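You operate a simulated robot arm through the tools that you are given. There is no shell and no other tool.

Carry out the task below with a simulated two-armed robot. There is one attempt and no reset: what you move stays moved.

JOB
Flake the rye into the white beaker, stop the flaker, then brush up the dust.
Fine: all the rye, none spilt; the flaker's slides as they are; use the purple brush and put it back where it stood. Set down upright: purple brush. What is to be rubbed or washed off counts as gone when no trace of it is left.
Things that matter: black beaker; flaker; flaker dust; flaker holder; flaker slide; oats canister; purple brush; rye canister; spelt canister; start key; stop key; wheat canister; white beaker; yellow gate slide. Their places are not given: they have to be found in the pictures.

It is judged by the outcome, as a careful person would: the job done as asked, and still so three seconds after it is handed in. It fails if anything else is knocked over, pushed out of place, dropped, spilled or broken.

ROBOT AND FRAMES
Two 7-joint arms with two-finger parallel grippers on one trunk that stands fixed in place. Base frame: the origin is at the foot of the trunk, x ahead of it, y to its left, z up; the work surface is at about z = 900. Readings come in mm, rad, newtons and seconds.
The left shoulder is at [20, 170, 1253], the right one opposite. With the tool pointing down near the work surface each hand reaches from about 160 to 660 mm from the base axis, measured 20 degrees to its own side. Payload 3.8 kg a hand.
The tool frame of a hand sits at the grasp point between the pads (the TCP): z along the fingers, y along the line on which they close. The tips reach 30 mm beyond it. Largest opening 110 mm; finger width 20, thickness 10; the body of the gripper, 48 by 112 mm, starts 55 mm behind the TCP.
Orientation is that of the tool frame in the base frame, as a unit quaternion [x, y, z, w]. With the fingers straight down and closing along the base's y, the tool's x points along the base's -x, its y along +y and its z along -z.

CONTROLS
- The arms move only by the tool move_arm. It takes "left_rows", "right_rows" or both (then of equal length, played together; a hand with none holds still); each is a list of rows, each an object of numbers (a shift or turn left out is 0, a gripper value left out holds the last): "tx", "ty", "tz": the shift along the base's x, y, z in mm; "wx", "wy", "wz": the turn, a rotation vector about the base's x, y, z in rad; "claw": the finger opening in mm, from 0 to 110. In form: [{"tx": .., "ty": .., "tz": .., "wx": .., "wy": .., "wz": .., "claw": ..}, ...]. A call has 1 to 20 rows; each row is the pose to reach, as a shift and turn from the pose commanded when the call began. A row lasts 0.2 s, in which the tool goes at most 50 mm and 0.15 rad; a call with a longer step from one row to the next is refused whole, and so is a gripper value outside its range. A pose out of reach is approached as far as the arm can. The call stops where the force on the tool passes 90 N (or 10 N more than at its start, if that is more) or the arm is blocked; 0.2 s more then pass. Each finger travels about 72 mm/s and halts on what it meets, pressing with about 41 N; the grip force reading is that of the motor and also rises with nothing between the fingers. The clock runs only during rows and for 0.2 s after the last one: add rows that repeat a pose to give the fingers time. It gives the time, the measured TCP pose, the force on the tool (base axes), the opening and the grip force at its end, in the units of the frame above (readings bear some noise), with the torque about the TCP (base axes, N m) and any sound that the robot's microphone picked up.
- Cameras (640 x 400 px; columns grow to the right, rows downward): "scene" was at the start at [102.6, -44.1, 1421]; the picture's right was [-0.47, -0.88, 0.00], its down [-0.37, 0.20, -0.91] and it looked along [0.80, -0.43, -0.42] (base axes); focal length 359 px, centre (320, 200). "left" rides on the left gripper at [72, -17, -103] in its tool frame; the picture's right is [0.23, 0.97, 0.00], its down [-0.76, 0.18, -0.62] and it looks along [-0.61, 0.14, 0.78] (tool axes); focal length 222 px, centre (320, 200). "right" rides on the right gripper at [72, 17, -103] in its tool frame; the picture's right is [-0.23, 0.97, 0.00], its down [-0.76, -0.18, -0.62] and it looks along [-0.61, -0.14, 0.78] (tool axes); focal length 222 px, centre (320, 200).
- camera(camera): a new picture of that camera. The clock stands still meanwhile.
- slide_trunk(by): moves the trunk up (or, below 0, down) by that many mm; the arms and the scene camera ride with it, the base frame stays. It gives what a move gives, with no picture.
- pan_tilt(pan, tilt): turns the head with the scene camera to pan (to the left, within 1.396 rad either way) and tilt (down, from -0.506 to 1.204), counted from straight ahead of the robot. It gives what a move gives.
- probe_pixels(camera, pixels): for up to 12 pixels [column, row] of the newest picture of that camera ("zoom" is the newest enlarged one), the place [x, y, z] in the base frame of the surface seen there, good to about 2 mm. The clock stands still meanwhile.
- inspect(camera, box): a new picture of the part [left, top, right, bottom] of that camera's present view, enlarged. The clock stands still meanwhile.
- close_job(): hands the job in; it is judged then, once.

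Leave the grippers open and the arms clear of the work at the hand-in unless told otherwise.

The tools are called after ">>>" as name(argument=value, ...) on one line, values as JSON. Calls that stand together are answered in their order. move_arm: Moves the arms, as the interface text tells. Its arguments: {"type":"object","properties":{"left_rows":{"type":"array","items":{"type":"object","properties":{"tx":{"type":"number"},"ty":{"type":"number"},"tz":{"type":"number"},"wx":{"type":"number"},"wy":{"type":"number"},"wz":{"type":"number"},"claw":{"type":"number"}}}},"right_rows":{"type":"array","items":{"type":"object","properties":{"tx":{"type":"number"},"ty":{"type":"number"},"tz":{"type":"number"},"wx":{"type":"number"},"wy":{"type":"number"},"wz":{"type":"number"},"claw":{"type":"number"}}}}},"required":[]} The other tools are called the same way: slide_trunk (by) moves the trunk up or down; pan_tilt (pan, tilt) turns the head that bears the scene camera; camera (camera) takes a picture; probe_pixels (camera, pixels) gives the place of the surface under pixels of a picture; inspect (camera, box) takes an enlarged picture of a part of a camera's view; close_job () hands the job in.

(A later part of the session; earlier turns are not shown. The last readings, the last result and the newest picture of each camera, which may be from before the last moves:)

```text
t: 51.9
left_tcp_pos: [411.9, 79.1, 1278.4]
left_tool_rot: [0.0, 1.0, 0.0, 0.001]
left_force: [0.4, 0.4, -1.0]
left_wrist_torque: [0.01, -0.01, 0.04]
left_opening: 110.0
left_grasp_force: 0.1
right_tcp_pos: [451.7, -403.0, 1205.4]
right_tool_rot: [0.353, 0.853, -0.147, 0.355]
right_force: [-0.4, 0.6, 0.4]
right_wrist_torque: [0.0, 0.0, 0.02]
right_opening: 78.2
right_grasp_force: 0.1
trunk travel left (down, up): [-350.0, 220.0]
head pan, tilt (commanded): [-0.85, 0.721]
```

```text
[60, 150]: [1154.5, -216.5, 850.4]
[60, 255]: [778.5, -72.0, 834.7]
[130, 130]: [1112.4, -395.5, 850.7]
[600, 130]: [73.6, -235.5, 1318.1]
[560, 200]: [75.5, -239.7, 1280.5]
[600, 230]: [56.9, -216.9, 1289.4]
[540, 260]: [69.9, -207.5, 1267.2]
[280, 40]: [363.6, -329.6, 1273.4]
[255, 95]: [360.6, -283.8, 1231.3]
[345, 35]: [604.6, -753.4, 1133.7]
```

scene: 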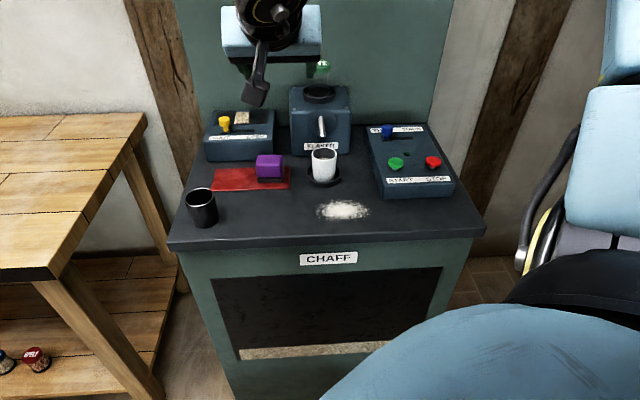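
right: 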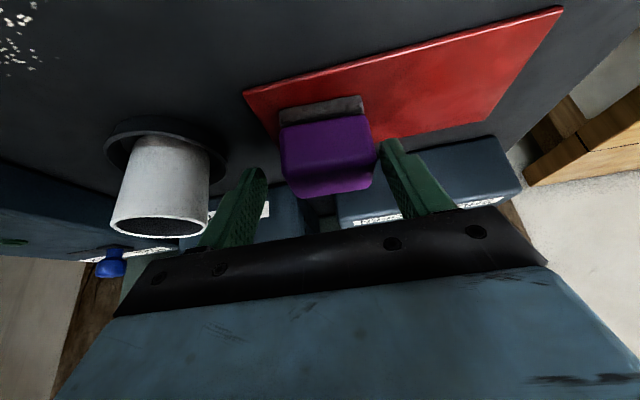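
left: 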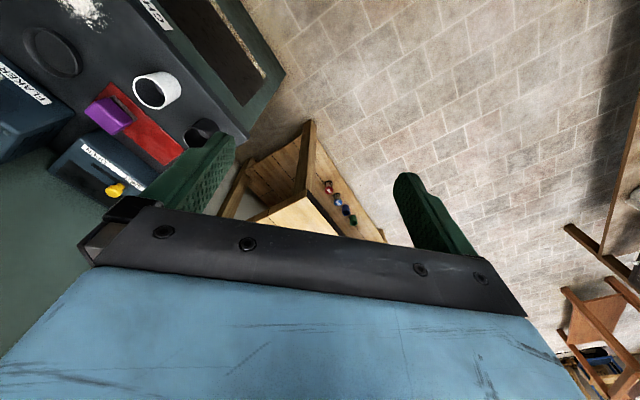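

The table top is at z≈850 and far, and the arm links are all high, so I lower the trunk by 120 mm.

>>> slide_trunk(by=-120)

>>> camera(camera="scene")

>>> camera(camera="right")

```text
t: 53.4
left_tcp_pos: [414.9, 80.5, 1158.4]
left_tool_rot: [0.0, 1.0, -0.001, 0.0]
left_force: [0.1, 0.5, 0.1]
left_wrist_torque: [0.0, -0.03, 0.0]
left_opening: 109.9
left_grasp_force: 0.0
right_tcp_pos: [453.8, -402.2, 1084.4]
right_tool_rot: [0.353, 0.854, -0.146, 0.354]
right_force: [-0.2, 1.2, -0.3]
right_wrist_torque: [0.0, 0.02, -0.03]
right_opening: 78.1
right_grasp_force: 0.1
trunk travel left (down, up): [-230.0, 340.0]
head pan, tilt (commanded): [-0.85, 0.721]
```

```text
taken
```

scene: 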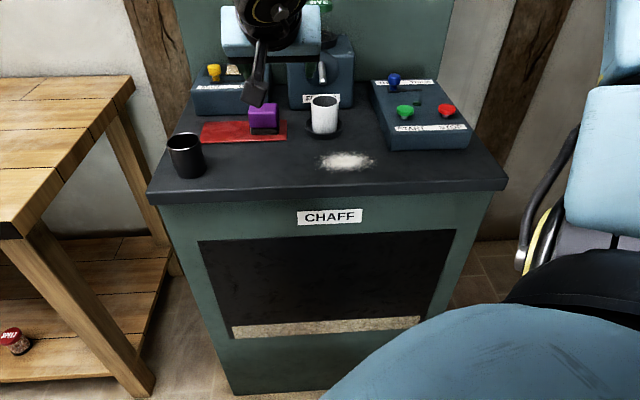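

```text
taken
```

right: 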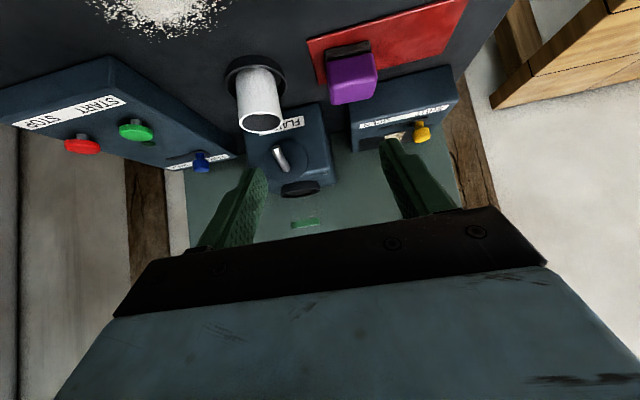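

Now I go to the pre-grasp for the brush (45° tilt), 100 mm behind it.

>>> move_arm(right_rows=[{"tx": 23, "ty": -3, "tz": -20, "claw": 78}, {"tx": 46, "ty": -6, "tz": -43, "claw": 78}, {"tx": 69, "ty": -9.5, "tz": -65, "claw": 78}, {"tx": 69, "ty": -9.5, "tz": -65, "claw": 78}])

>>> camera(camera="right")

>>> camera(camera="scene")

```text
t: 54.4
left_tcp_pos: [414.0, 80.8, 1158.7]
left_tool_rot: [0.0, 1.0, 0.0, 0.0]
left_force: [-0.1, -0.2, 0.2]
left_wrist_torque: [0.03, -0.01, 0.0]
left_opening: 110.1
left_grasp_force: 0.0
right_tcp_pos: [523.3, -412.1, 1018.5]
right_tool_rot: [0.354, 0.853, -0.146, 0.354]
right_force: [-0.3, 1.0, 0.5]
right_wrist_torque: [0.01, -0.02, 0.03]
right_opening: 78.0
right_grasp_force: 0.1
trunk travel left (down, up): [-230.0, 340.0]
head pan, tilt (commanded): [-0.85, 0.721]
```

```text
taken
```

right: 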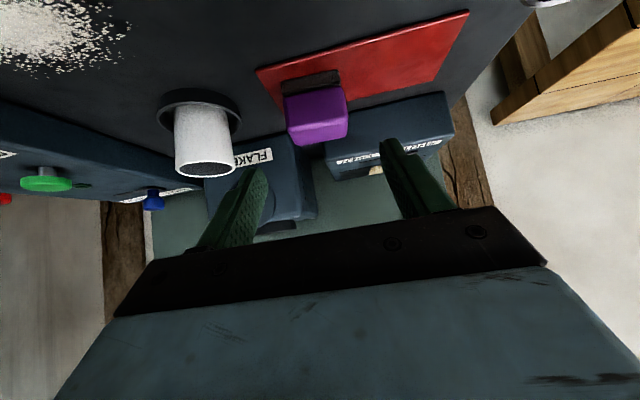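

```text
taken
```

scene: 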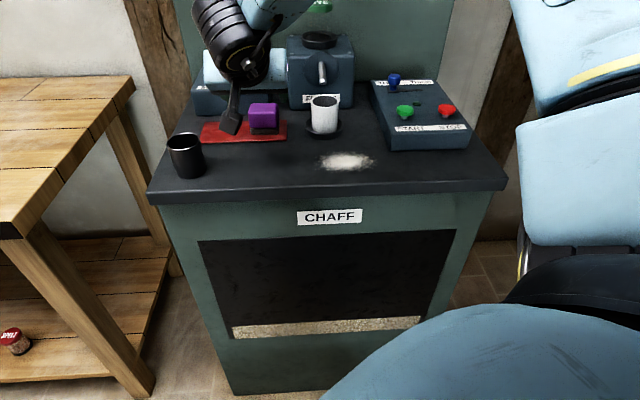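

I probe the brush handle's ends with the wrist camera to check centring between the fingers.

>>> inspect(camera="right", box=[260, 60, 380, 160])

>>> probe_pixels(camera="right", pixels=[[288, 105], [344, 96], [291, 138], [346, 130], [316, 100], [318, 122], [318, 138], [287, 85], [338, 76], [312, 82]])

```text
4.00 times, centred on (320, 110) of right
```

zoom: 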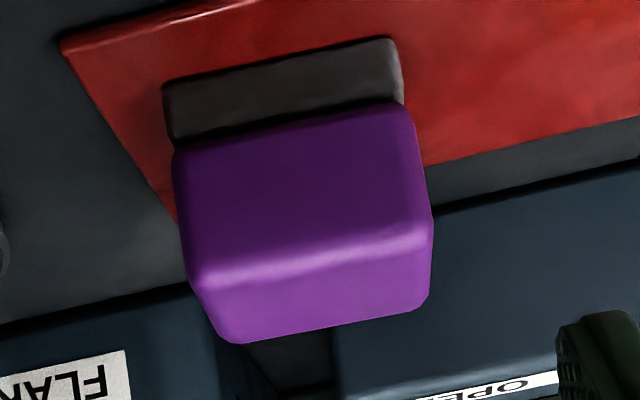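

```text
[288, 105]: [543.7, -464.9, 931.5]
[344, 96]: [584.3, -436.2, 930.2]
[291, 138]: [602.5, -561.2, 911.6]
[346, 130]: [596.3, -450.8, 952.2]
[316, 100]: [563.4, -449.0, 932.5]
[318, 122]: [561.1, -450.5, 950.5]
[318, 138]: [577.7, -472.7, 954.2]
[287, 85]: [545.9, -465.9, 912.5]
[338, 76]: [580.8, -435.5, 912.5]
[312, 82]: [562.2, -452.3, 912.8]
```

The handle is centred on the finger axis and parallel with the gripper. I advance 100 mm.

>>> move_arm(right_rows=[{"tx": 12, "ty": -12, "tz": -17, "claw": 78}, {"tx": 24, "ty": -24, "tz": -34, "claw": 78}, {"tx": 35, "ty": -35, "tz": -49.5, "claw": 78}, {"tx": 43, "ty": -43, "tz": -61, "claw": 78}, {"tx": 49.5, "ty": -49.5, "tz": -70, "claw": 78}])

>>> camera(camera="right")

>>> camera(camera="scene")

```text
t: 55.6
left_tcp_pos: [414.7, 79.8, 1157.6]
left_tool_rot: [-0.001, 1.0, 0.0, 0.001]
left_force: [0.3, 0.3, 0.2]
left_wrist_torque: [0.01, 0.02, -0.03]
left_opening: 110.0
left_grasp_force: 0.0
right_tcp_pos: [573.6, -461.2, 947.9]
right_tool_rot: [0.354, 0.854, -0.146, 0.353]
right_force: [-0.1, 0.2, -0.3]
right_wrist_torque: [0.02, 0.01, 0.02]
right_opening: 77.8
right_grasp_force: 0.1
trunk travel left (down, up): [-230.0, 340.0]
head pan, tilt (commanded): [-0.85, 0.721]
```

```text
taken
```

right: 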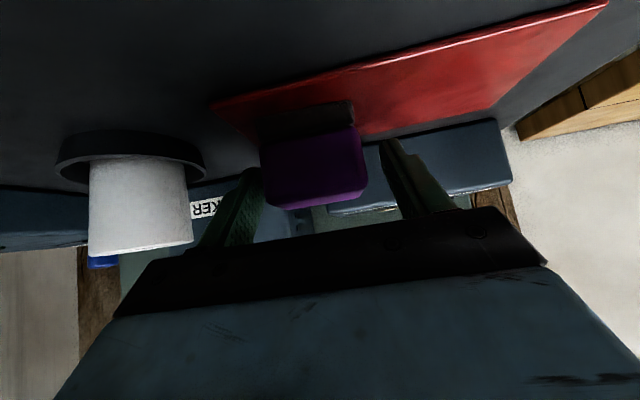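

```text
taken
```

scene: 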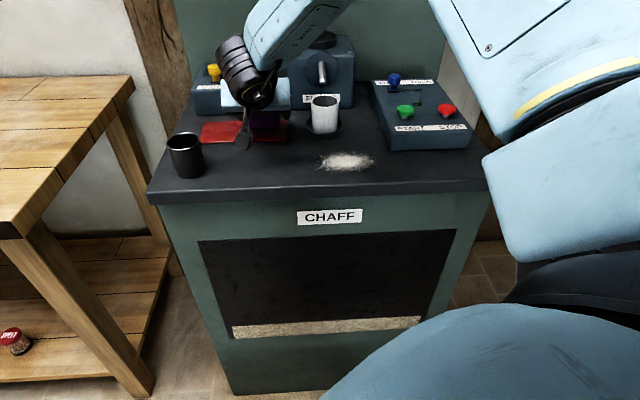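

The handle is between the fingers. I close gently on it.

>>> move_arm(right_rows=[{"claw": 66}, {"claw": 58}, {"claw": 50}, {"claw": 46}, {"claw": 46}])

>>> camera(camera="right")

```text
t: 56.8
left_tcp_pos: [413.7, 79.9, 1157.3]
left_tool_rot: [0.0, 1.0, 0.001, 0.0]
left_force: [-0.4, -0.1, 0.4]
left_wrist_torque: [-0.01, 0.05, -0.01]
left_opening: 110.1
left_grasp_force: 0.0
right_tcp_pos: [572.1, -462.5, 949.1]
right_tool_rot: [0.353, 0.853, -0.147, 0.354]
right_force: [-0.2, 0.4, 0.4]
right_wrist_torque: [-0.02, 0.02, 0.0]
right_opening: 55.7
right_grasp_force: 40.9
trunk travel left (down, up): [-230.0, 340.0]
head pan, tilt (commanded): [-0.85, 0.721]
```

```text
taken
```

right: 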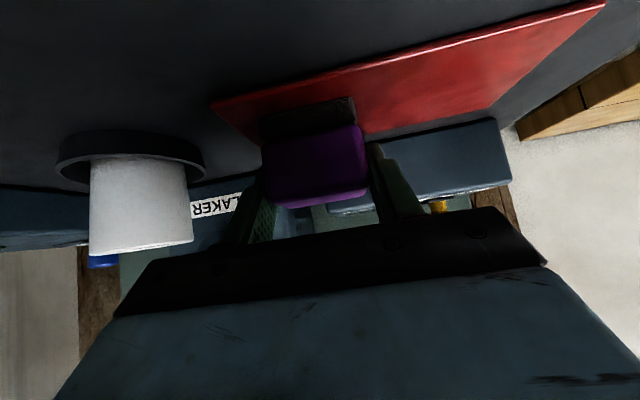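

Brush gripped at 55.7 mm. I lift it 50 mm and bring it toward the robot side, away from the beaker, then check it hangs upright.

>>> move_arm(right_rows=[{"tz": 10, "claw": 46}, {"tz": 30, "claw": 46}, {"tz": 50, "claw": 46}, {"tx": -20, "ty": 20, "tz": 50, "claw": 46}, {"tx": -45, "ty": 45, "tz": 50, "claw": 46}, {"tx": -70, "ty": 70, "tz": 50, "claw": 46}])

>>> camera(camera="right")

>>> camera(camera="scene")

>>> inspect(camera="scene", box=[300, 130, 400, 190])

```text
t: 58.2
left_tcp_pos: [414.2, 80.1, 1158.3]
left_tool_rot: [0.0, 1.0, 0.0, 0.0]
left_force: [0.5, -0.5, 0.4]
left_wrist_torque: [0.0, 0.01, 0.01]
left_opening: 109.9
left_grasp_force: 0.0
right_tcp_pos: [501.8, -390.8, 1000.2]
right_tool_rot: [0.355, 0.853, -0.147, 0.355]
right_force: [0.3, 0.4, -0.5]
right_wrist_torque: [0.0, 0.0, 0.01]
right_opening: 55.6
right_grasp_force: 41.3
trunk travel left (down, up): [-230.0, 340.0]
head pan, tilt (commanded): [-0.85, 0.721]
```

```text
taken
```

right: 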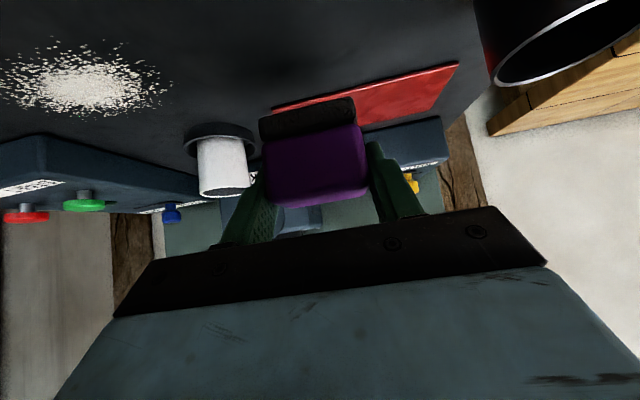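

```text
taken
```

scene: 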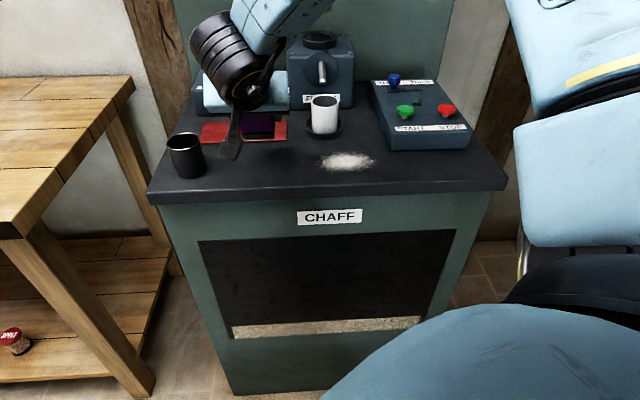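

```text
6.40 times, centred on (350, 160) of scene
```

zoom: 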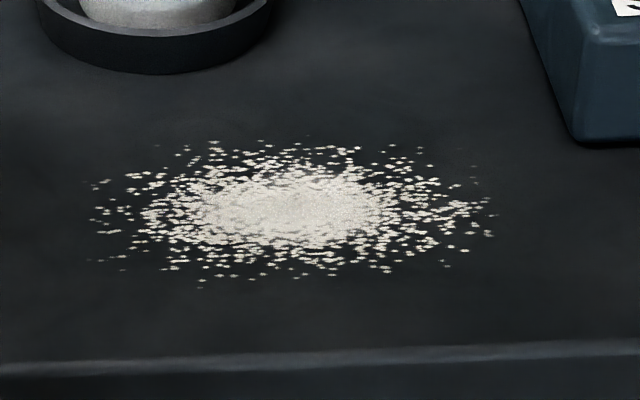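

The brush hangs level, and the dust patch is clearly visible. I probe its extents, the front edge, the ring front and the panel corner.

>>> probe_pixels(camera="zoom", pixels=[[85, 185], [90, 262], [495, 215], [470, 255], [200, 290], [310, 135], [160, 145], [475, 165], [290, 210], [290, 360], [155, 72], [575, 140]])

>>> probe_pixels(camera="right", pixels=[[265, 135], [352, 115], [270, 155], [360, 140], [310, 118], [315, 160]])

```text
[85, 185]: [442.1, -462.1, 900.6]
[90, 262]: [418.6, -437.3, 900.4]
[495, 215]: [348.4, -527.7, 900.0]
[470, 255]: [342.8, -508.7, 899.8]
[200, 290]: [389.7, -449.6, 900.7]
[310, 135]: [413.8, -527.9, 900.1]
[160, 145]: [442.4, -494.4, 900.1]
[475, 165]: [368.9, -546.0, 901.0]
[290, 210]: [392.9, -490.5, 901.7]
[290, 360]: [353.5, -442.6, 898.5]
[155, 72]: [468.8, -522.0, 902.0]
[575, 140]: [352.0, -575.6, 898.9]
```

```text
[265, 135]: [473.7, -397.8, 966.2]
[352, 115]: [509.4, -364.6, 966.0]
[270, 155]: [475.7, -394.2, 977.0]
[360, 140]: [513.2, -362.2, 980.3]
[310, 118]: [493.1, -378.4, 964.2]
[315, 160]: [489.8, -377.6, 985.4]
```

Dust spans about 114 mm along the bench and 75 mm in depth. I carry the brush, still raised, to the front-left start of the first lane.

>>> move_arm(right_rows=[{"tx": -27, "ty": -11, "claw": 46}, {"tx": -55, "ty": -22, "claw": 46}, {"tx": -82, "ty": -32, "claw": 46}, {"tx": -109.6, "ty": -43.1, "claw": 46}, {"tx": -109.6, "ty": -43.1, "tz": -25, "claw": 46}, {"tx": -109.6, "ty": -43.1, "tz": -45, "claw": 46}])

>>> camera(camera="right")

>>> camera(camera="scene")

```text
t: 59.6
left_tcp_pos: [414.4, 79.6, 1158.3]
left_tool_rot: [0.0, 1.0, 0.0, -0.001]
left_force: [-0.6, -0.5, 0.3]
left_wrist_torque: [-0.02, -0.02, 0.01]
left_opening: 110.2
left_grasp_force: 0.1
right_tcp_pos: [392.7, -436.1, 953.2]
right_tool_rot: [0.353, 0.854, -0.146, 0.353]
right_force: [0.2, 0.2, -0.7]
right_wrist_torque: [0.01, 0.03, -0.01]
right_opening: 55.6
right_grasp_force: 41.1
trunk travel left (down, up): [-230.0, 340.0]
head pan, tilt (commanded): [-0.85, 0.721]
```

```text
taken
```

right: 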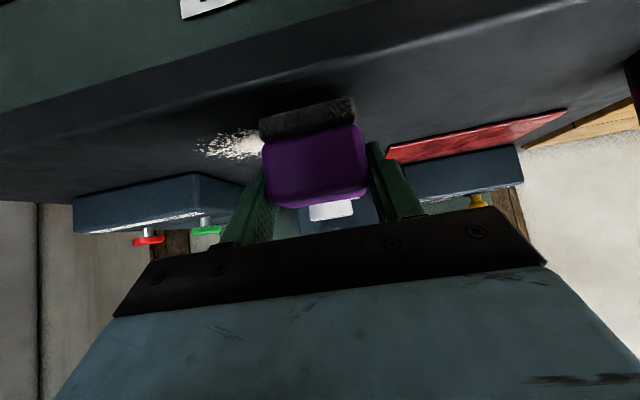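

```text
taken
```

scene: 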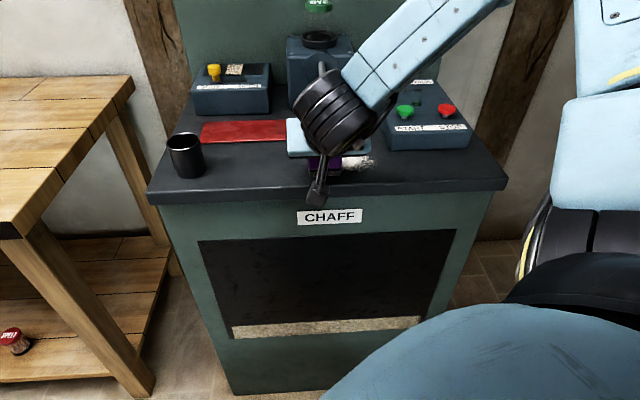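

The brush is ~8 mm above the bench at the front edge of the dust. I lower it in small steps until it touches.

>>> move_arm(right_rows=[{"tz": -3, "claw": 46}, {"tz": -5, "claw": 46}, {"tz": -7, "claw": 46}, {"tz": -8, "claw": 46}])

```text
t: 60.6
left_tcp_pos: [414.4, 79.6, 1158.5]
left_tool_rot: [-0.001, 1.0, 0.0, 0.0]
left_force: [-0.3, -0.1, 0.5]
left_wrist_torque: [0.02, 0.08, 0.0]
left_opening: 109.9
left_grasp_force: 0.1
right_tcp_pos: [392.7, -434.4, 946.5]
right_tool_rot: [0.354, 0.853, -0.146, 0.354]
right_force: [-0.4, 0.2, -0.2]
right_wrist_torque: [0.0, 0.01, -0.01]
right_opening: 55.5
right_grasp_force: 41.3
trunk travel left (down, up): [-230.0, 340.0]
head pan, tilt (commanded): [-0.85, 0.721]
```

No contact yet (force z ≈ 0). I lower another 2 mm.

>>> move_arm(right_rows=[{"tz": -1, "claw": 46}, {"tz": -2, "claw": 46}])

```text
t: 61.2
left_tcp_pos: [414.2, 79.5, 1157.1]
left_tool_rot: [-0.001, 1.0, 0.0, 0.0]
left_force: [0.5, 0.2, -0.4]
left_wrist_torque: [0.01, 0.0, 0.0]
left_opening: 110.2
left_grasp_force: 0.1
right_tcp_pos: [392.8, -435.0, 943.1]
right_tool_rot: [0.354, 0.853, -0.146, 0.354]
right_force: [-0.1, 0.5, -1.5]
right_wrist_torque: [0.03, -0.03, 0.01]
right_opening: 55.5
right_grasp_force: 40.7
trunk travel left (down, up): [-230.0, 340.0]
head pan, tilt (commanded): [-0.85, 0.721]
```

Still free. I go on 1 mm at a time.

>>> move_arm(right_rows=[{"tz": -1, "claw": 46}])

>>> inspect(camera="right", box=[230, 70, 390, 170])

```text
t: 61.6
left_tcp_pos: [414.5, 80.5, 1159.1]
left_tool_rot: [-0.001, 1.0, 0.0, 0.0]
left_force: [0.3, -0.8, -0.3]
left_wrist_torque: [-0.01, -0.03, 0.0]
left_opening: 110.2
left_grasp_force: 0.1
right_tcp_pos: [390.9, -433.8, 944.4]
right_tool_rot: [0.354, 0.853, -0.147, 0.354]
right_force: [-2.5, -2.0, 6.9]
right_wrist_torque: [-0.08, 0.27, 0.04]
right_opening: 55.4
right_grasp_force: 41.0
trunk travel left (down, up): [-230.0, 340.0]
head pan, tilt (commanded): [-0.85, 0.721]
```

```text
4.00 times, centred on (310, 120) of right
```

zoom: 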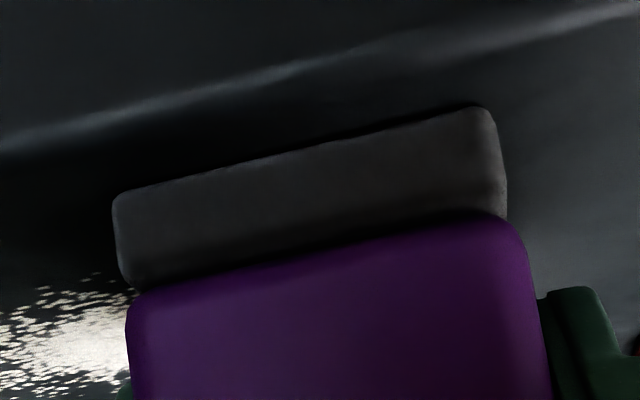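

Contact: ~7 N upward. I stroke the first lane away from the robot 72 mm and back.

>>> move_arm(right_rows=[{"tx": 7, "ty": -7, "claw": 46}, {"tx": 14, "ty": -14, "claw": 46}, {"tx": 21, "ty": -21, "claw": 46}, {"tx": 28, "ty": -28, "claw": 46}, {"tx": 35, "ty": -35, "claw": 46}, {"tx": 43, "ty": -43, "claw": 46}, {"tx": 51, "ty": -51, "claw": 46}, {"tx": 43, "ty": -43, "claw": 46}, {"tx": 35, "ty": -35, "claw": 46}, {"tx": 28, "ty": -28, "claw": 46}, {"tx": 21, "ty": -21, "claw": 46}, {"tx": 14, "ty": -14, "claw": 46}, {"tx": 7, "ty": -7, "claw": 46}, {"tx": 0, "ty": 0, "claw": 46}])

>>> camera(camera="right")

>>> camera(camera="scene")

```text
t: 64.6
left_tcp_pos: [413.8, 79.8, 1157.8]
left_tool_rot: [0.0, 1.0, 0.0, 0.0]
left_force: [-0.2, 0.4, 0.2]
left_wrist_torque: [-0.01, 0.01, 0.0]
left_opening: 109.8
left_grasp_force: 0.0
right_tcp_pos: [392.6, -434.2, 943.8]
right_tool_rot: [0.353, 0.853, -0.147, 0.355]
right_force: [4.3, -3.5, 18.0]
right_wrist_torque: [-0.18, 0.08, 0.08]
right_opening: 55.4
right_grasp_force: 40.9
trunk travel left (down, up): [-230.0, 340.0]
head pan, tilt (commanded): [-0.85, 0.721]
```

```text
taken
```

right: 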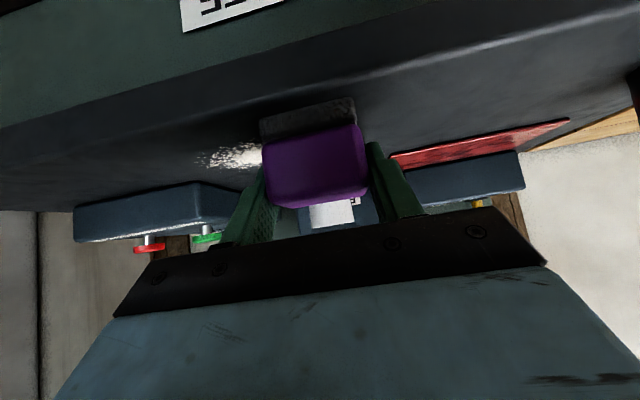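

```text
taken
```

scene: 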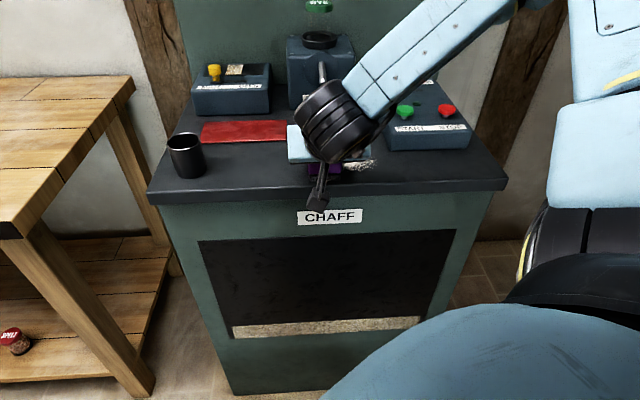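

Force is moderate. I move to the middle lane (39 mm to the right) and stroke out and back.

>>> move_arm(right_rows=[{"tx": -9, "ty": -9, "tz": 0.5, "claw": 46}, {"tx": -18, "ty": -18, "tz": 0.5, "claw": 46}, {"tx": -27.6, "ty": -27.6, "tz": 0.5, "claw": 46}, {"tx": -19.6, "ty": -35.6, "tz": 0.5, "claw": 46}, {"tx": -11.6, "ty": -43.6, "tz": 0.5, "claw": 46}, {"tx": -3.6, "ty": -51.6, "tz": 0.5, "claw": 46}, {"tx": 4.4, "ty": -59.6, "tz": 0.5, "claw": 46}, {"tx": 12.4, "ty": -67.6, "tz": 0.5, "claw": 46}, {"tx": 19.4, "ty": -74.6, "tz": 0.5, "claw": 46}, {"tx": 25.4, "ty": -80.6, "tz": 0.5, "claw": 46}, {"tx": 17.4, "ty": -72.6, "tz": 0.5, "claw": 46}, {"tx": 9.4, "ty": -64.6, "tz": 0.5, "claw": 46}, {"tx": 1.4, "ty": -56.6, "tz": 0.5, "claw": 46}, {"tx": -6.6, "ty": -48.6, "tz": 0.5, "claw": 46}, {"tx": -14.6, "ty": -40.6, "tz": 0.5, "claw": 46}, {"tx": -21.6, "ty": -33.6, "tz": 0.5, "claw": 46}, {"tx": -27.6, "ty": -27.6, "tz": 0.5, "claw": 46}])

>>> camera(camera="right")

>>> camera(camera="scene")

```text
t: 68.2
left_tcp_pos: [414.5, 80.0, 1157.8]
left_tool_rot: [0.001, 1.0, 0.0, 0.001]
left_force: [-0.4, -0.6, 0.1]
left_wrist_torque: [0.0, -0.01, -0.02]
left_opening: 110.0
left_grasp_force: 0.0
right_tcp_pos: [365.5, -462.5, 943.4]
right_tool_rot: [0.353, 0.854, -0.146, 0.354]
right_force: [1.4, -0.8, 4.6]
right_wrist_torque: [-0.21, 0.02, 0.06]
right_opening: 55.2
right_grasp_force: 41.1
trunk travel left (down, up): [-230.0, 340.0]
head pan, tilt (commanded): [-0.85, 0.721]
```

```text
taken
```

right: 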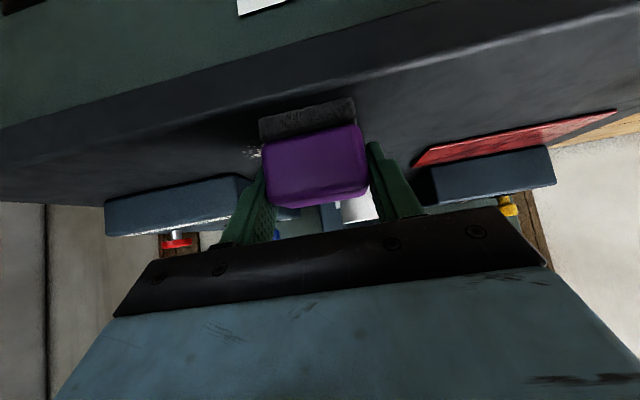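

```text
taken
```

scene: 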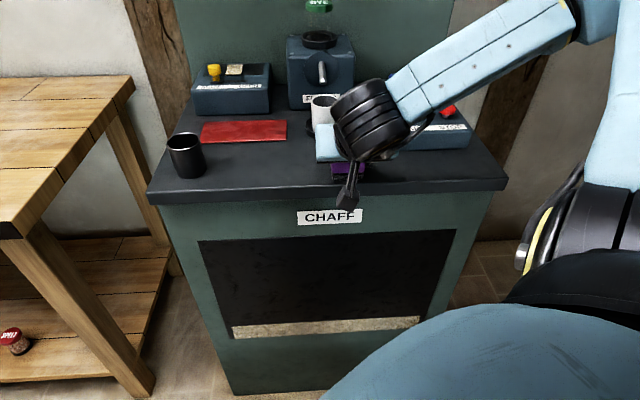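

The left and middle of the dust are gone; only some at the right remains. Third lane: another 39 mm right, shorter stroke to stay clear of the panel corner.

>>> move_arm(right_rows=[{"tx": -9, "ty": -9, "claw": 46}, {"tx": -18, "ty": -18, "claw": 46}, {"tx": -27.6, "ty": -27.6, "claw": 46}, {"tx": -19.6, "ty": -35.6, "claw": 46}, {"tx": -11.6, "ty": -43.6, "claw": 46}, {"tx": -3.6, "ty": -51.6, "claw": 46}, {"tx": 4.4, "ty": -59.6, "claw": 46}, {"tx": 11.4, "ty": -66.6, "claw": 46}, {"tx": 4.4, "ty": -59.6, "claw": 46}, {"tx": -3.6, "ty": -51.6, "claw": 46}, {"tx": -11.6, "ty": -43.6, "claw": 46}, {"tx": -19.6, "ty": -35.6, "claw": 46}, {"tx": -27.6, "ty": -27.6, "claw": 46}])

>>> camera(camera="right")

>>> camera(camera="scene")

```text
t: 71.0
left_tcp_pos: [415.2, 80.2, 1157.7]
left_tool_rot: [-0.001, 1.0, 0.0, 0.0]
left_force: [-0.7, 0.8, -0.1]
left_wrist_torque: [-0.02, -0.02, 0.04]
left_opening: 110.1
left_grasp_force: 0.1
right_tcp_pos: [337.6, -490.2, 943.3]
right_tool_rot: [0.353, 0.853, -0.146, 0.354]
right_force: [1.2, -1.5, 7.4]
right_wrist_torque: [0.09, 0.04, 0.03]
right_opening: 55.6
right_grasp_force: 41.2
trunk travel left (down, up): [-230.0, 340.0]
head pan, tilt (commanded): [-0.85, 0.721]
```

```text
taken
```

right: 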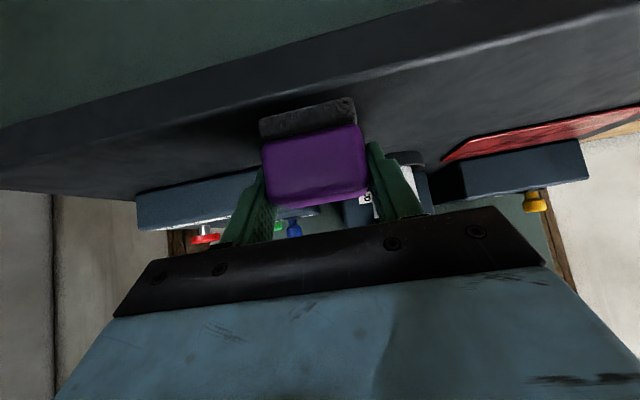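

```text
taken
```

scene: 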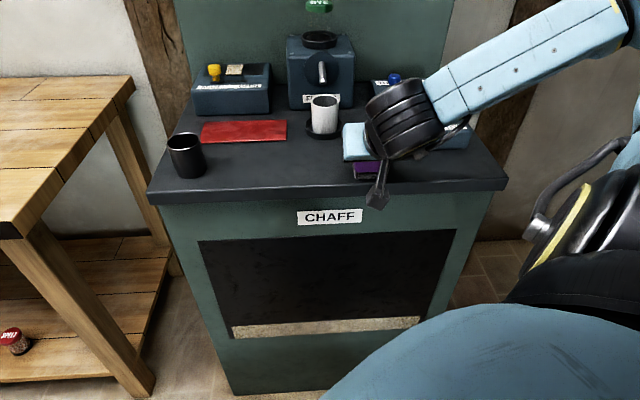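

The area looks clean. I lift the brush and move it back toward its mat side so the dust area can be inspected fully.

>>> move_arm(right_rows=[{"tz": 20, "claw": 46}, {"tz": 55.5, "claw": 46}, {"tx": 27.5, "ty": 16.4, "tz": 55.5, "claw": 46}, {"tx": 55, "ty": 32.8, "tz": 55.5, "claw": 46}, {"tx": 82.4, "ty": 49.2, "tz": 55.5, "claw": 46}, {"tx": 110, "ty": 65.6, "tz": 55.5, "claw": 46}, {"tx": 137.4, "ty": 82, "tz": 55.5, "claw": 46}, {"tx": 164.8, "ty": 98.3, "tz": 55.5, "claw": 46}])

>>> camera(camera="scene")

>>> inspect(camera="scene", box=[290, 120, 410, 195])

>>> camera(camera="right")

```text
t: 72.8
left_tcp_pos: [415.3, 80.3, 1157.4]
left_tool_rot: [0.0, 1.0, 0.001, 0.0]
left_force: [0.8, 0.0, -0.2]
left_wrist_torque: [0.02, -0.02, 0.01]
left_opening: 110.0
left_grasp_force: 0.0
right_tcp_pos: [502.6, -390.7, 997.7]
right_tool_rot: [0.353, 0.854, -0.146, 0.354]
right_force: [0.8, 0.9, -0.9]
right_wrist_torque: [-0.04, 0.03, -0.01]
right_opening: 55.1
right_grasp_force: 40.9
trunk travel left (down, up): [-230.0, 340.0]
head pan, tilt (commanded): [-0.85, 0.721]
```

```text
taken
```

scene: 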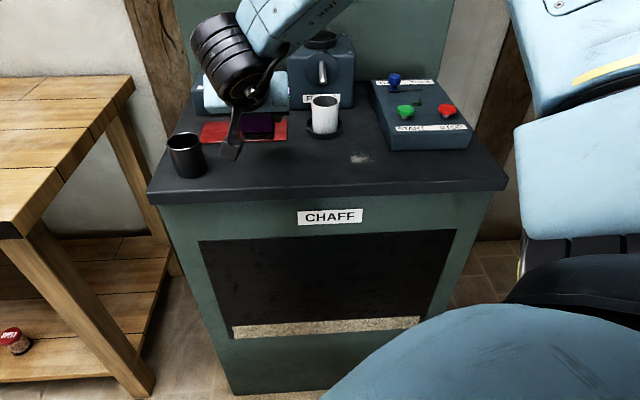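

```text
5.33 times, centred on (350, 158) of scene
```

zoom: 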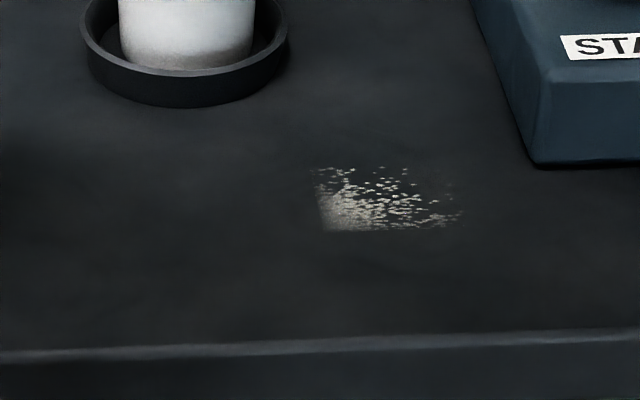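

```text
taken
```

right: 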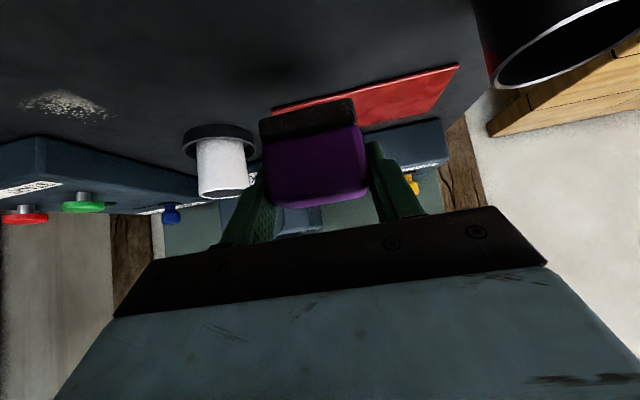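

A residual patch is left at the right rear of the dust area, zoom (312–465, 165–235). I probe its corners.

>>> probe_pixels(camera="zoom", pixels=[[312, 165], [320, 230], [465, 165], [465, 230], [385, 200], [390, 165], [390, 232]])

```text
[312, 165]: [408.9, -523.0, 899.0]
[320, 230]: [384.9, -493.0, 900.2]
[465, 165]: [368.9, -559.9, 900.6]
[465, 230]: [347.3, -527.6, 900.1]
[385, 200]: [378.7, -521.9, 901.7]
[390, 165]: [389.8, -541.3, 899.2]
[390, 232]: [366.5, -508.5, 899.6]
```

The rest sits at roughly 77–130 mm right, 620–660 deep, where the last stroke pressed too lightly. I go back over it with somewhat firmer contact.

>>> move_arm(right_rows=[{"tx": -28, "ty": -17.7, "claw": 46}, {"tx": -56, "ty": -35.4, "claw": 46}, {"tx": -84, "ty": -53, "claw": 46}, {"tx": -112, "ty": -70.7, "claw": 46}, {"tx": -140.7, "ty": -88.4, "claw": 46}, {"tx": -140.7, "ty": -88.4, "tz": -25, "claw": 46}, {"tx": -140.7, "ty": -88.4, "tz": -46, "claw": 46}, {"tx": -140.7, "ty": -88.4, "tz": -53, "claw": 46}, {"tx": -140.7, "ty": -88.4, "tz": -55, "claw": 46}, {"tx": -140.7, "ty": -88.4, "tz": -56, "claw": 46}])

```text
t: 75.0
left_tcp_pos: [414.8, 79.0, 1157.9]
left_tool_rot: [0.0, 1.0, 0.001, 0.0]
left_force: [-0.1, 0.5, -0.6]
left_wrist_torque: [-0.02, 0.0, 0.01]
left_opening: 110.1
left_grasp_force: 0.1
right_tcp_pos: [363.5, -479.8, 942.8]
right_tool_rot: [0.353, 0.854, -0.147, 0.353]
right_force: [-0.2, 0.0, 4.0]
right_wrist_torque: [0.14, -0.02, 0.01]
right_opening: 55.4
right_grasp_force: 41.2
trunk travel left (down, up): [-230.0, 340.0]
head pan, tilt (commanded): [-0.85, 0.721]
```

Contact at 4 N. I press 1 mm deeper and stroke this lane back and forth twice.

>>> move_arm(right_rows=[{"tz": -1, "claw": 46}, {"tx": 8, "ty": -8, "tz": -1, "claw": 46}, {"tx": 16, "ty": -16, "tz": -1, "claw": 46}, {"tx": 24, "ty": -24, "tz": -1, "claw": 46}, {"tx": 32, "ty": -32, "tz": -1, "claw": 46}, {"tx": 38, "ty": -38, "tz": -1, "claw": 46}])

>>> move_arm(right_rows=[{"tx": -8, "ty": 8, "claw": 46}, {"tx": -16, "ty": 16, "claw": 46}, {"tx": -24, "ty": 24, "claw": 46}, {"tx": -32, "ty": 32, "claw": 46}, {"tx": -38, "ty": 38, "claw": 46}])

```text
t: 76.4
left_tcp_pos: [414.0, 80.0, 1158.6]
left_tool_rot: [0.0, 1.0, -0.001, 0.001]
left_force: [0.3, -0.3, 0.3]
left_wrist_torque: [0.0, -0.01, -0.01]
left_opening: 109.8
left_grasp_force: 0.0
right_tcp_pos: [399.4, -517.6, 942.8]
right_tool_rot: [0.353, 0.853, -0.147, 0.355]
right_force: [-1.9, 3.1, 11.8]
right_wrist_torque: [0.29, 0.15, -0.03]
right_opening: 55.5
right_grasp_force: 40.7
trunk travel left (down, up): [-230.0, 340.0]
head pan, tilt (commanded): [-0.85, 0.721]
```

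```text
t: 77.6
left_tcp_pos: [414.2, 79.2, 1158.3]
left_tool_rot: [0.0, 1.0, 0.0, 0.0]
left_force: [0.1, 0.0, -0.3]
left_wrist_torque: [0.06, -0.03, -0.01]
left_opening: 110.0
left_grasp_force: 0.1
right_tcp_pos: [361.6, -478.6, 942.1]
right_tool_rot: [0.353, 0.853, -0.147, 0.356]
right_force: [4.5, -4.6, 20.4]
right_wrist_torque: [0.07, -0.02, -0.04]
right_opening: 55.5
right_grasp_force: 40.4
trunk travel left (down, up): [-230.0, 340.0]
head pan, tilt (commanded): [-0.85, 0.721]
```

Good contact (12–20 N). Now the neighbouring lane 22 mm further right, out and back twice.

>>> move_arm(right_rows=[{"tx": -8, "ty": -8, "claw": 46}, {"tx": -15.6, "ty": -15.6, "claw": 46}, {"tx": -8.6, "ty": -22.6, "claw": 46}, {"tx": -1.6, "ty": -29.6, "claw": 46}, {"tx": 5.4, "ty": -36.6, "claw": 46}, {"tx": 12.4, "ty": -43.6, "claw": 46}, {"tx": 19.4, "ty": -50.6, "claw": 46}, {"tx": 12.4, "ty": -43.6, "claw": 46}, {"tx": 5.4, "ty": -36.6, "claw": 46}, {"tx": -1.6, "ty": -29.6, "claw": 46}, {"tx": 5.4, "ty": -36.6, "claw": 46}, {"tx": 12.4, "ty": -43.6, "claw": 46}, {"tx": 19.4, "ty": -50.6, "claw": 46}, {"tx": 12.4, "ty": -43.6, "claw": 46}, {"tx": 5.4, "ty": -36.6, "claw": 46}, {"tx": -1.6, "ty": -29.6, "claw": 46}, {"tx": -8.6, "ty": -22.6, "claw": 46}, {"tx": -15.6, "ty": -15.6, "claw": 46}])

>>> camera(camera="right")

>>> camera(camera="scene")

```text
t: 81.4
left_tcp_pos: [413.8, 80.3, 1158.1]
left_tool_rot: [0.001, 1.0, 0.0, 0.0]
left_force: [-0.2, -0.3, 0.4]
left_wrist_torque: [0.01, -0.01, 0.0]
left_opening: 110.1
left_grasp_force: 0.0
right_tcp_pos: [346.1, -495.0, 944.2]
right_tool_rot: [0.353, 0.853, -0.147, 0.355]
right_force: [4.4, -4.9, 22.2]
right_wrist_torque: [-0.01, 0.04, 0.03]
right_opening: 55.7
right_grasp_force: 40.9
trunk travel left (down, up): [-230.0, 340.0]
head pan, tilt (commanded): [-0.85, 0.721]
```

```text
taken
```

right: 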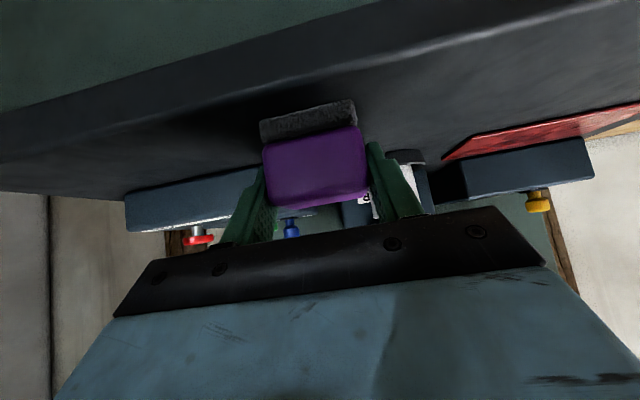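

```text
taken
```

scene: 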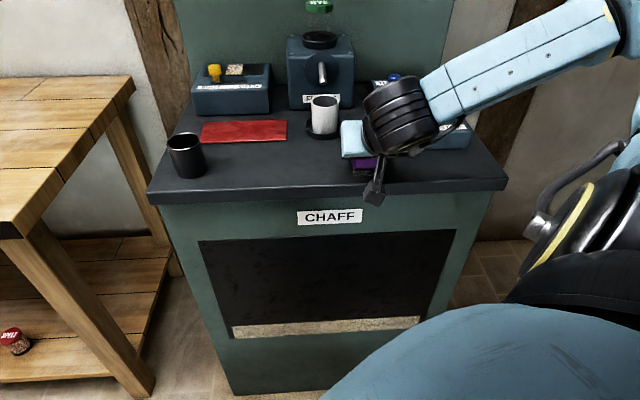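

I lift the brush again and move it aside to inspect.

>>> move_arm(right_rows=[{"tz": 20, "claw": 46}, {"tz": 57, "claw": 46}, {"tx": 31, "ty": 21, "tz": 57, "claw": 46}, {"tx": 62, "ty": 42, "tz": 57, "claw": 46}, {"tx": 94, "ty": 62, "tz": 57, "claw": 46}, {"tx": 125, "ty": 83, "tz": 57, "claw": 46}, {"tx": 156.3, "ty": 104, "tz": 57, "claw": 46}])

>>> camera(camera="scene")

>>> inspect(camera="scene", box=[290, 120, 410, 195])

>>> camera(camera="right")

```text
t: 83.0
left_tcp_pos: [414.6, 79.5, 1157.6]
left_tool_rot: [0.001, 1.0, -0.001, 0.0]
left_force: [1.3, 0.7, -0.6]
left_wrist_torque: [-0.03, 0.04, -0.02]
left_opening: 110.0
left_grasp_force: 0.0
right_tcp_pos: [504.0, -390.3, 996.9]
right_tool_rot: [0.354, 0.853, -0.147, 0.354]
right_force: [1.2, 0.3, -0.5]
right_wrist_torque: [0.01, 0.05, -0.01]
right_opening: 55.4
right_grasp_force: 40.9
trunk travel left (down, up): [-230.0, 340.0]
head pan, tilt (commanded): [-0.85, 0.721]
```

```text
taken
```

scene: 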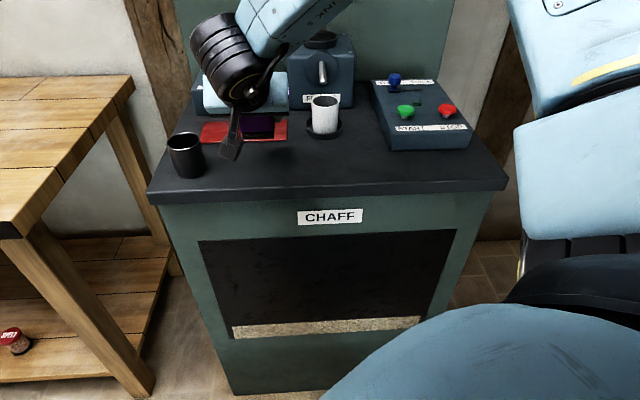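

```text
5.33 times, centred on (350, 158) of scene
```

zoom: 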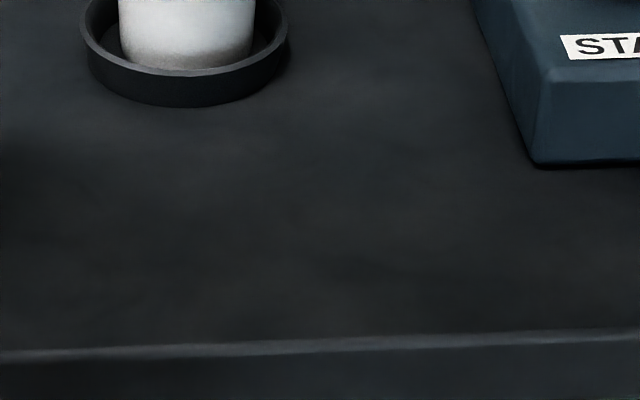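

```text
taken
```

right: 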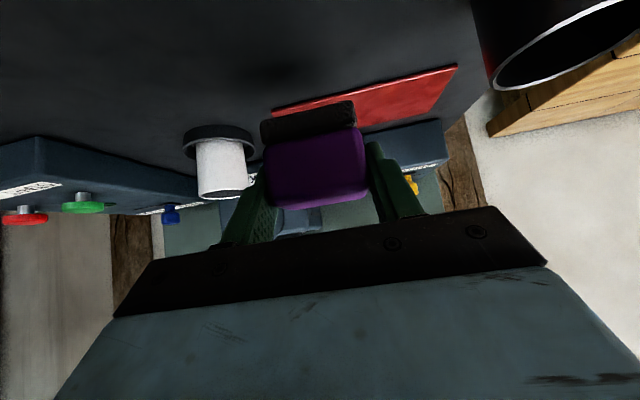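

The dust appears gone. I zoom further to make sure no faint trace remains.

>>> inspect(camera="scene", box=[305, 140, 355, 180])

>>> inspect(camera="scene", box=[345, 135, 395, 175])

>>> inspect(camera="right", box=[0, 30, 240, 160])

```text
10.00 times, centred on (330, 160) of scene
```

zoom: 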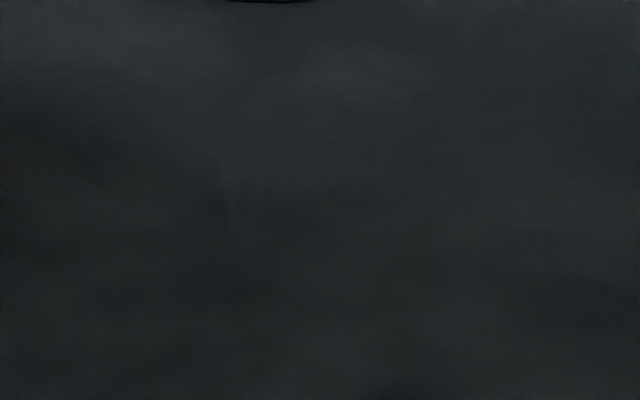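

```text
10.00 times, centred on (370, 155) of scene
```

zoom: 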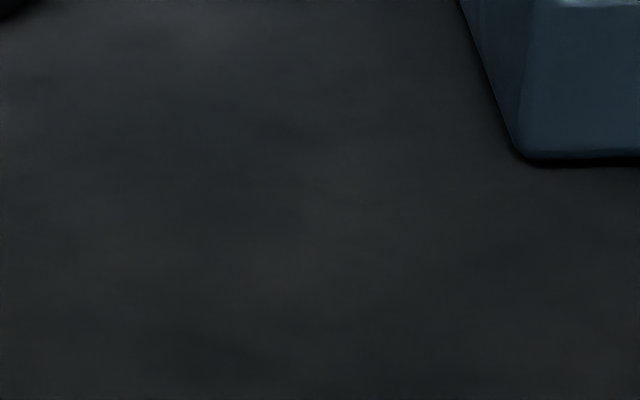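

```text
2.67 times, centred on (120, 95) of right
```

zoom: 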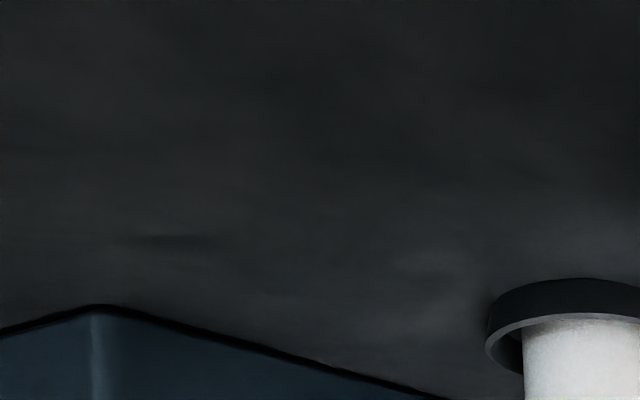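

No trace visible at 10× zoom. For certainty I make one more full firm pass over the entire former dust area, starting at the front-left.

>>> move_arm(right_rows=[{"tx": -27, "ty": -9.4, "claw": 46}, {"tx": -54, "ty": -18.8, "claw": 46}, {"tx": -80, "ty": -28, "claw": 46}, {"tx": -106.8, "ty": -37.5, "claw": 46}, {"tx": -106.8, "ty": -37.5, "tz": -25, "claw": 46}, {"tx": -106.8, "ty": -37.5, "tz": -46, "claw": 46}, {"tx": -106.8, "ty": -37.5, "tz": -53, "claw": 46}, {"tx": -106.8, "ty": -37.5, "tz": -55, "claw": 46}, {"tx": -106.8, "ty": -37.5, "tz": -56.5, "claw": 46}])

>>> move_arm(right_rows=[{"tx": 8.5, "ty": -8.5, "claw": 46}, {"tx": 17, "ty": -17, "claw": 46}, {"tx": 25.5, "ty": -25.5, "claw": 46}, {"tx": 34, "ty": -34, "claw": 46}, {"tx": 42.5, "ty": -42.5, "claw": 46}, {"tx": 51, "ty": -51, "claw": 46}, {"tx": 40.4, "ty": -61.6, "claw": 46}, {"tx": 29.8, "ty": -72.2, "claw": 46}, {"tx": 21.3, "ty": -63.7, "claw": 46}, {"tx": 12.8, "ty": -55.2, "claw": 46}, {"tx": 4.3, "ty": -46.7, "claw": 46}, {"tx": -4.2, "ty": -38.2, "claw": 46}, {"tx": -12.7, "ty": -29.7, "claw": 46}, {"tx": -21.2, "ty": -21.2, "claw": 46}])

```text
t: 85.0
left_tcp_pos: [413.5, 79.3, 1157.9]
left_tool_rot: [0.0, 1.0, 0.0, 0.0]
left_force: [-0.5, 0.4, -0.6]
left_wrist_torque: [-0.01, 0.02, 0.0]
left_opening: 109.8
left_grasp_force: 0.1
right_tcp_pos: [396.7, -428.6, 943.8]
right_tool_rot: [0.354, 0.853, -0.146, 0.355]
right_force: [-1.7, 0.3, 3.2]
right_wrist_torque: [0.1, 0.04, 0.02]
right_opening: 55.6
right_grasp_force: 40.7
trunk travel left (down, up): [-230.0, 340.0]
head pan, tilt (commanded): [-0.85, 0.721]
```

```text
t: 88.0
left_tcp_pos: [413.9, 80.3, 1158.4]
left_tool_rot: [0.0, 1.0, 0.0, -0.001]
left_force: [0.8, 0.2, 0.7]
left_wrist_torque: [0.0, 0.02, 0.01]
left_opening: 109.7
left_grasp_force: 0.0
right_tcp_pos: [373.7, -450.4, 943.2]
right_tool_rot: [0.353, 0.853, -0.147, 0.354]
right_force: [0.5, -1.0, 5.8]
right_wrist_torque: [0.03, 0.01, 0.01]
right_opening: 55.5
right_grasp_force: 41.0
trunk travel left (down, up): [-230.0, 340.0]
head pan, tilt (commanded): [-0.85, 0.721]
```

Contact 3–6 N; I continue with the two right-hand lanes, half a millimetre lower.

>>> move_arm(right_rows=[{"tx": -10.6, "ty": -10.6, "tz": -0.5, "claw": 46}, {"tx": -21.2, "ty": -21.2, "tz": -0.5, "claw": 46}, {"tx": -12.7, "ty": -29.7, "tz": -0.5, "claw": 46}, {"tx": -4.2, "ty": -38.2, "tz": -0.5, "claw": 46}, {"tx": 4.3, "ty": -46.7, "tz": -0.5, "claw": 46}, {"tx": 12.8, "ty": -55.2, "tz": -0.5, "claw": 46}, {"tx": 21.2, "ty": -63.6, "tz": -0.5, "claw": 46}, {"tx": 28.3, "ty": -70.7, "tz": -0.5, "claw": 46}, {"tx": 21.2, "ty": -63.6, "tz": -0.5, "claw": 46}, {"tx": 13, "ty": -71.8, "tz": -0.5, "claw": 46}, {"tx": 4.9, "ty": -79.9, "tz": -0.5, "claw": 46}, {"tx": -3.6, "ty": -71.4, "tz": -0.5, "claw": 46}, {"tx": -12.1, "ty": -62.9, "tz": -0.5, "claw": 46}, {"tx": -20.6, "ty": -54.4, "tz": -0.5, "claw": 46}, {"tx": -29.1, "ty": -45.9, "tz": -0.5, "claw": 46}, {"tx": -37.5, "ty": -37.5, "tz": -0.5, "claw": 46}])

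>>> camera(camera="right")

```text
t: 91.4
left_tcp_pos: [414.8, 79.2, 1159.0]
left_tool_rot: [0.0, 1.0, 0.001, 0.0]
left_force: [0.7, 0.2, -0.5]
left_wrist_torque: [0.0, -0.01, 0.0]
left_opening: 109.9
left_grasp_force: 0.0
right_tcp_pos: [336.3, -487.6, 942.5]
right_tool_rot: [0.353, 0.854, -0.147, 0.354]
right_force: [1.7, -1.4, 10.2]
right_wrist_torque: [0.01, -0.07, 0.0]
right_opening: 55.6
right_grasp_force: 40.9
trunk travel left (down, up): [-230.0, 340.0]
head pan, tilt (commanded): [-0.85, 0.721]
```

```text
taken
```

right: 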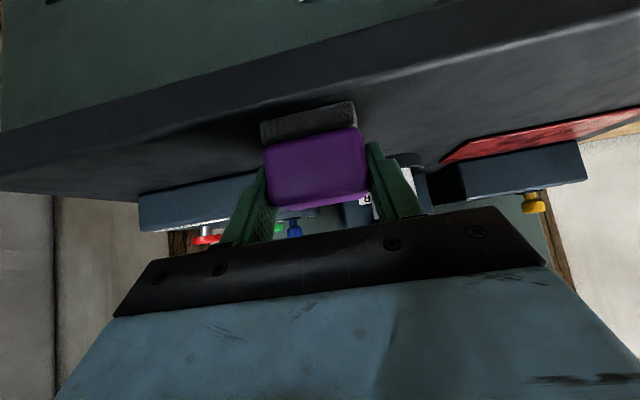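

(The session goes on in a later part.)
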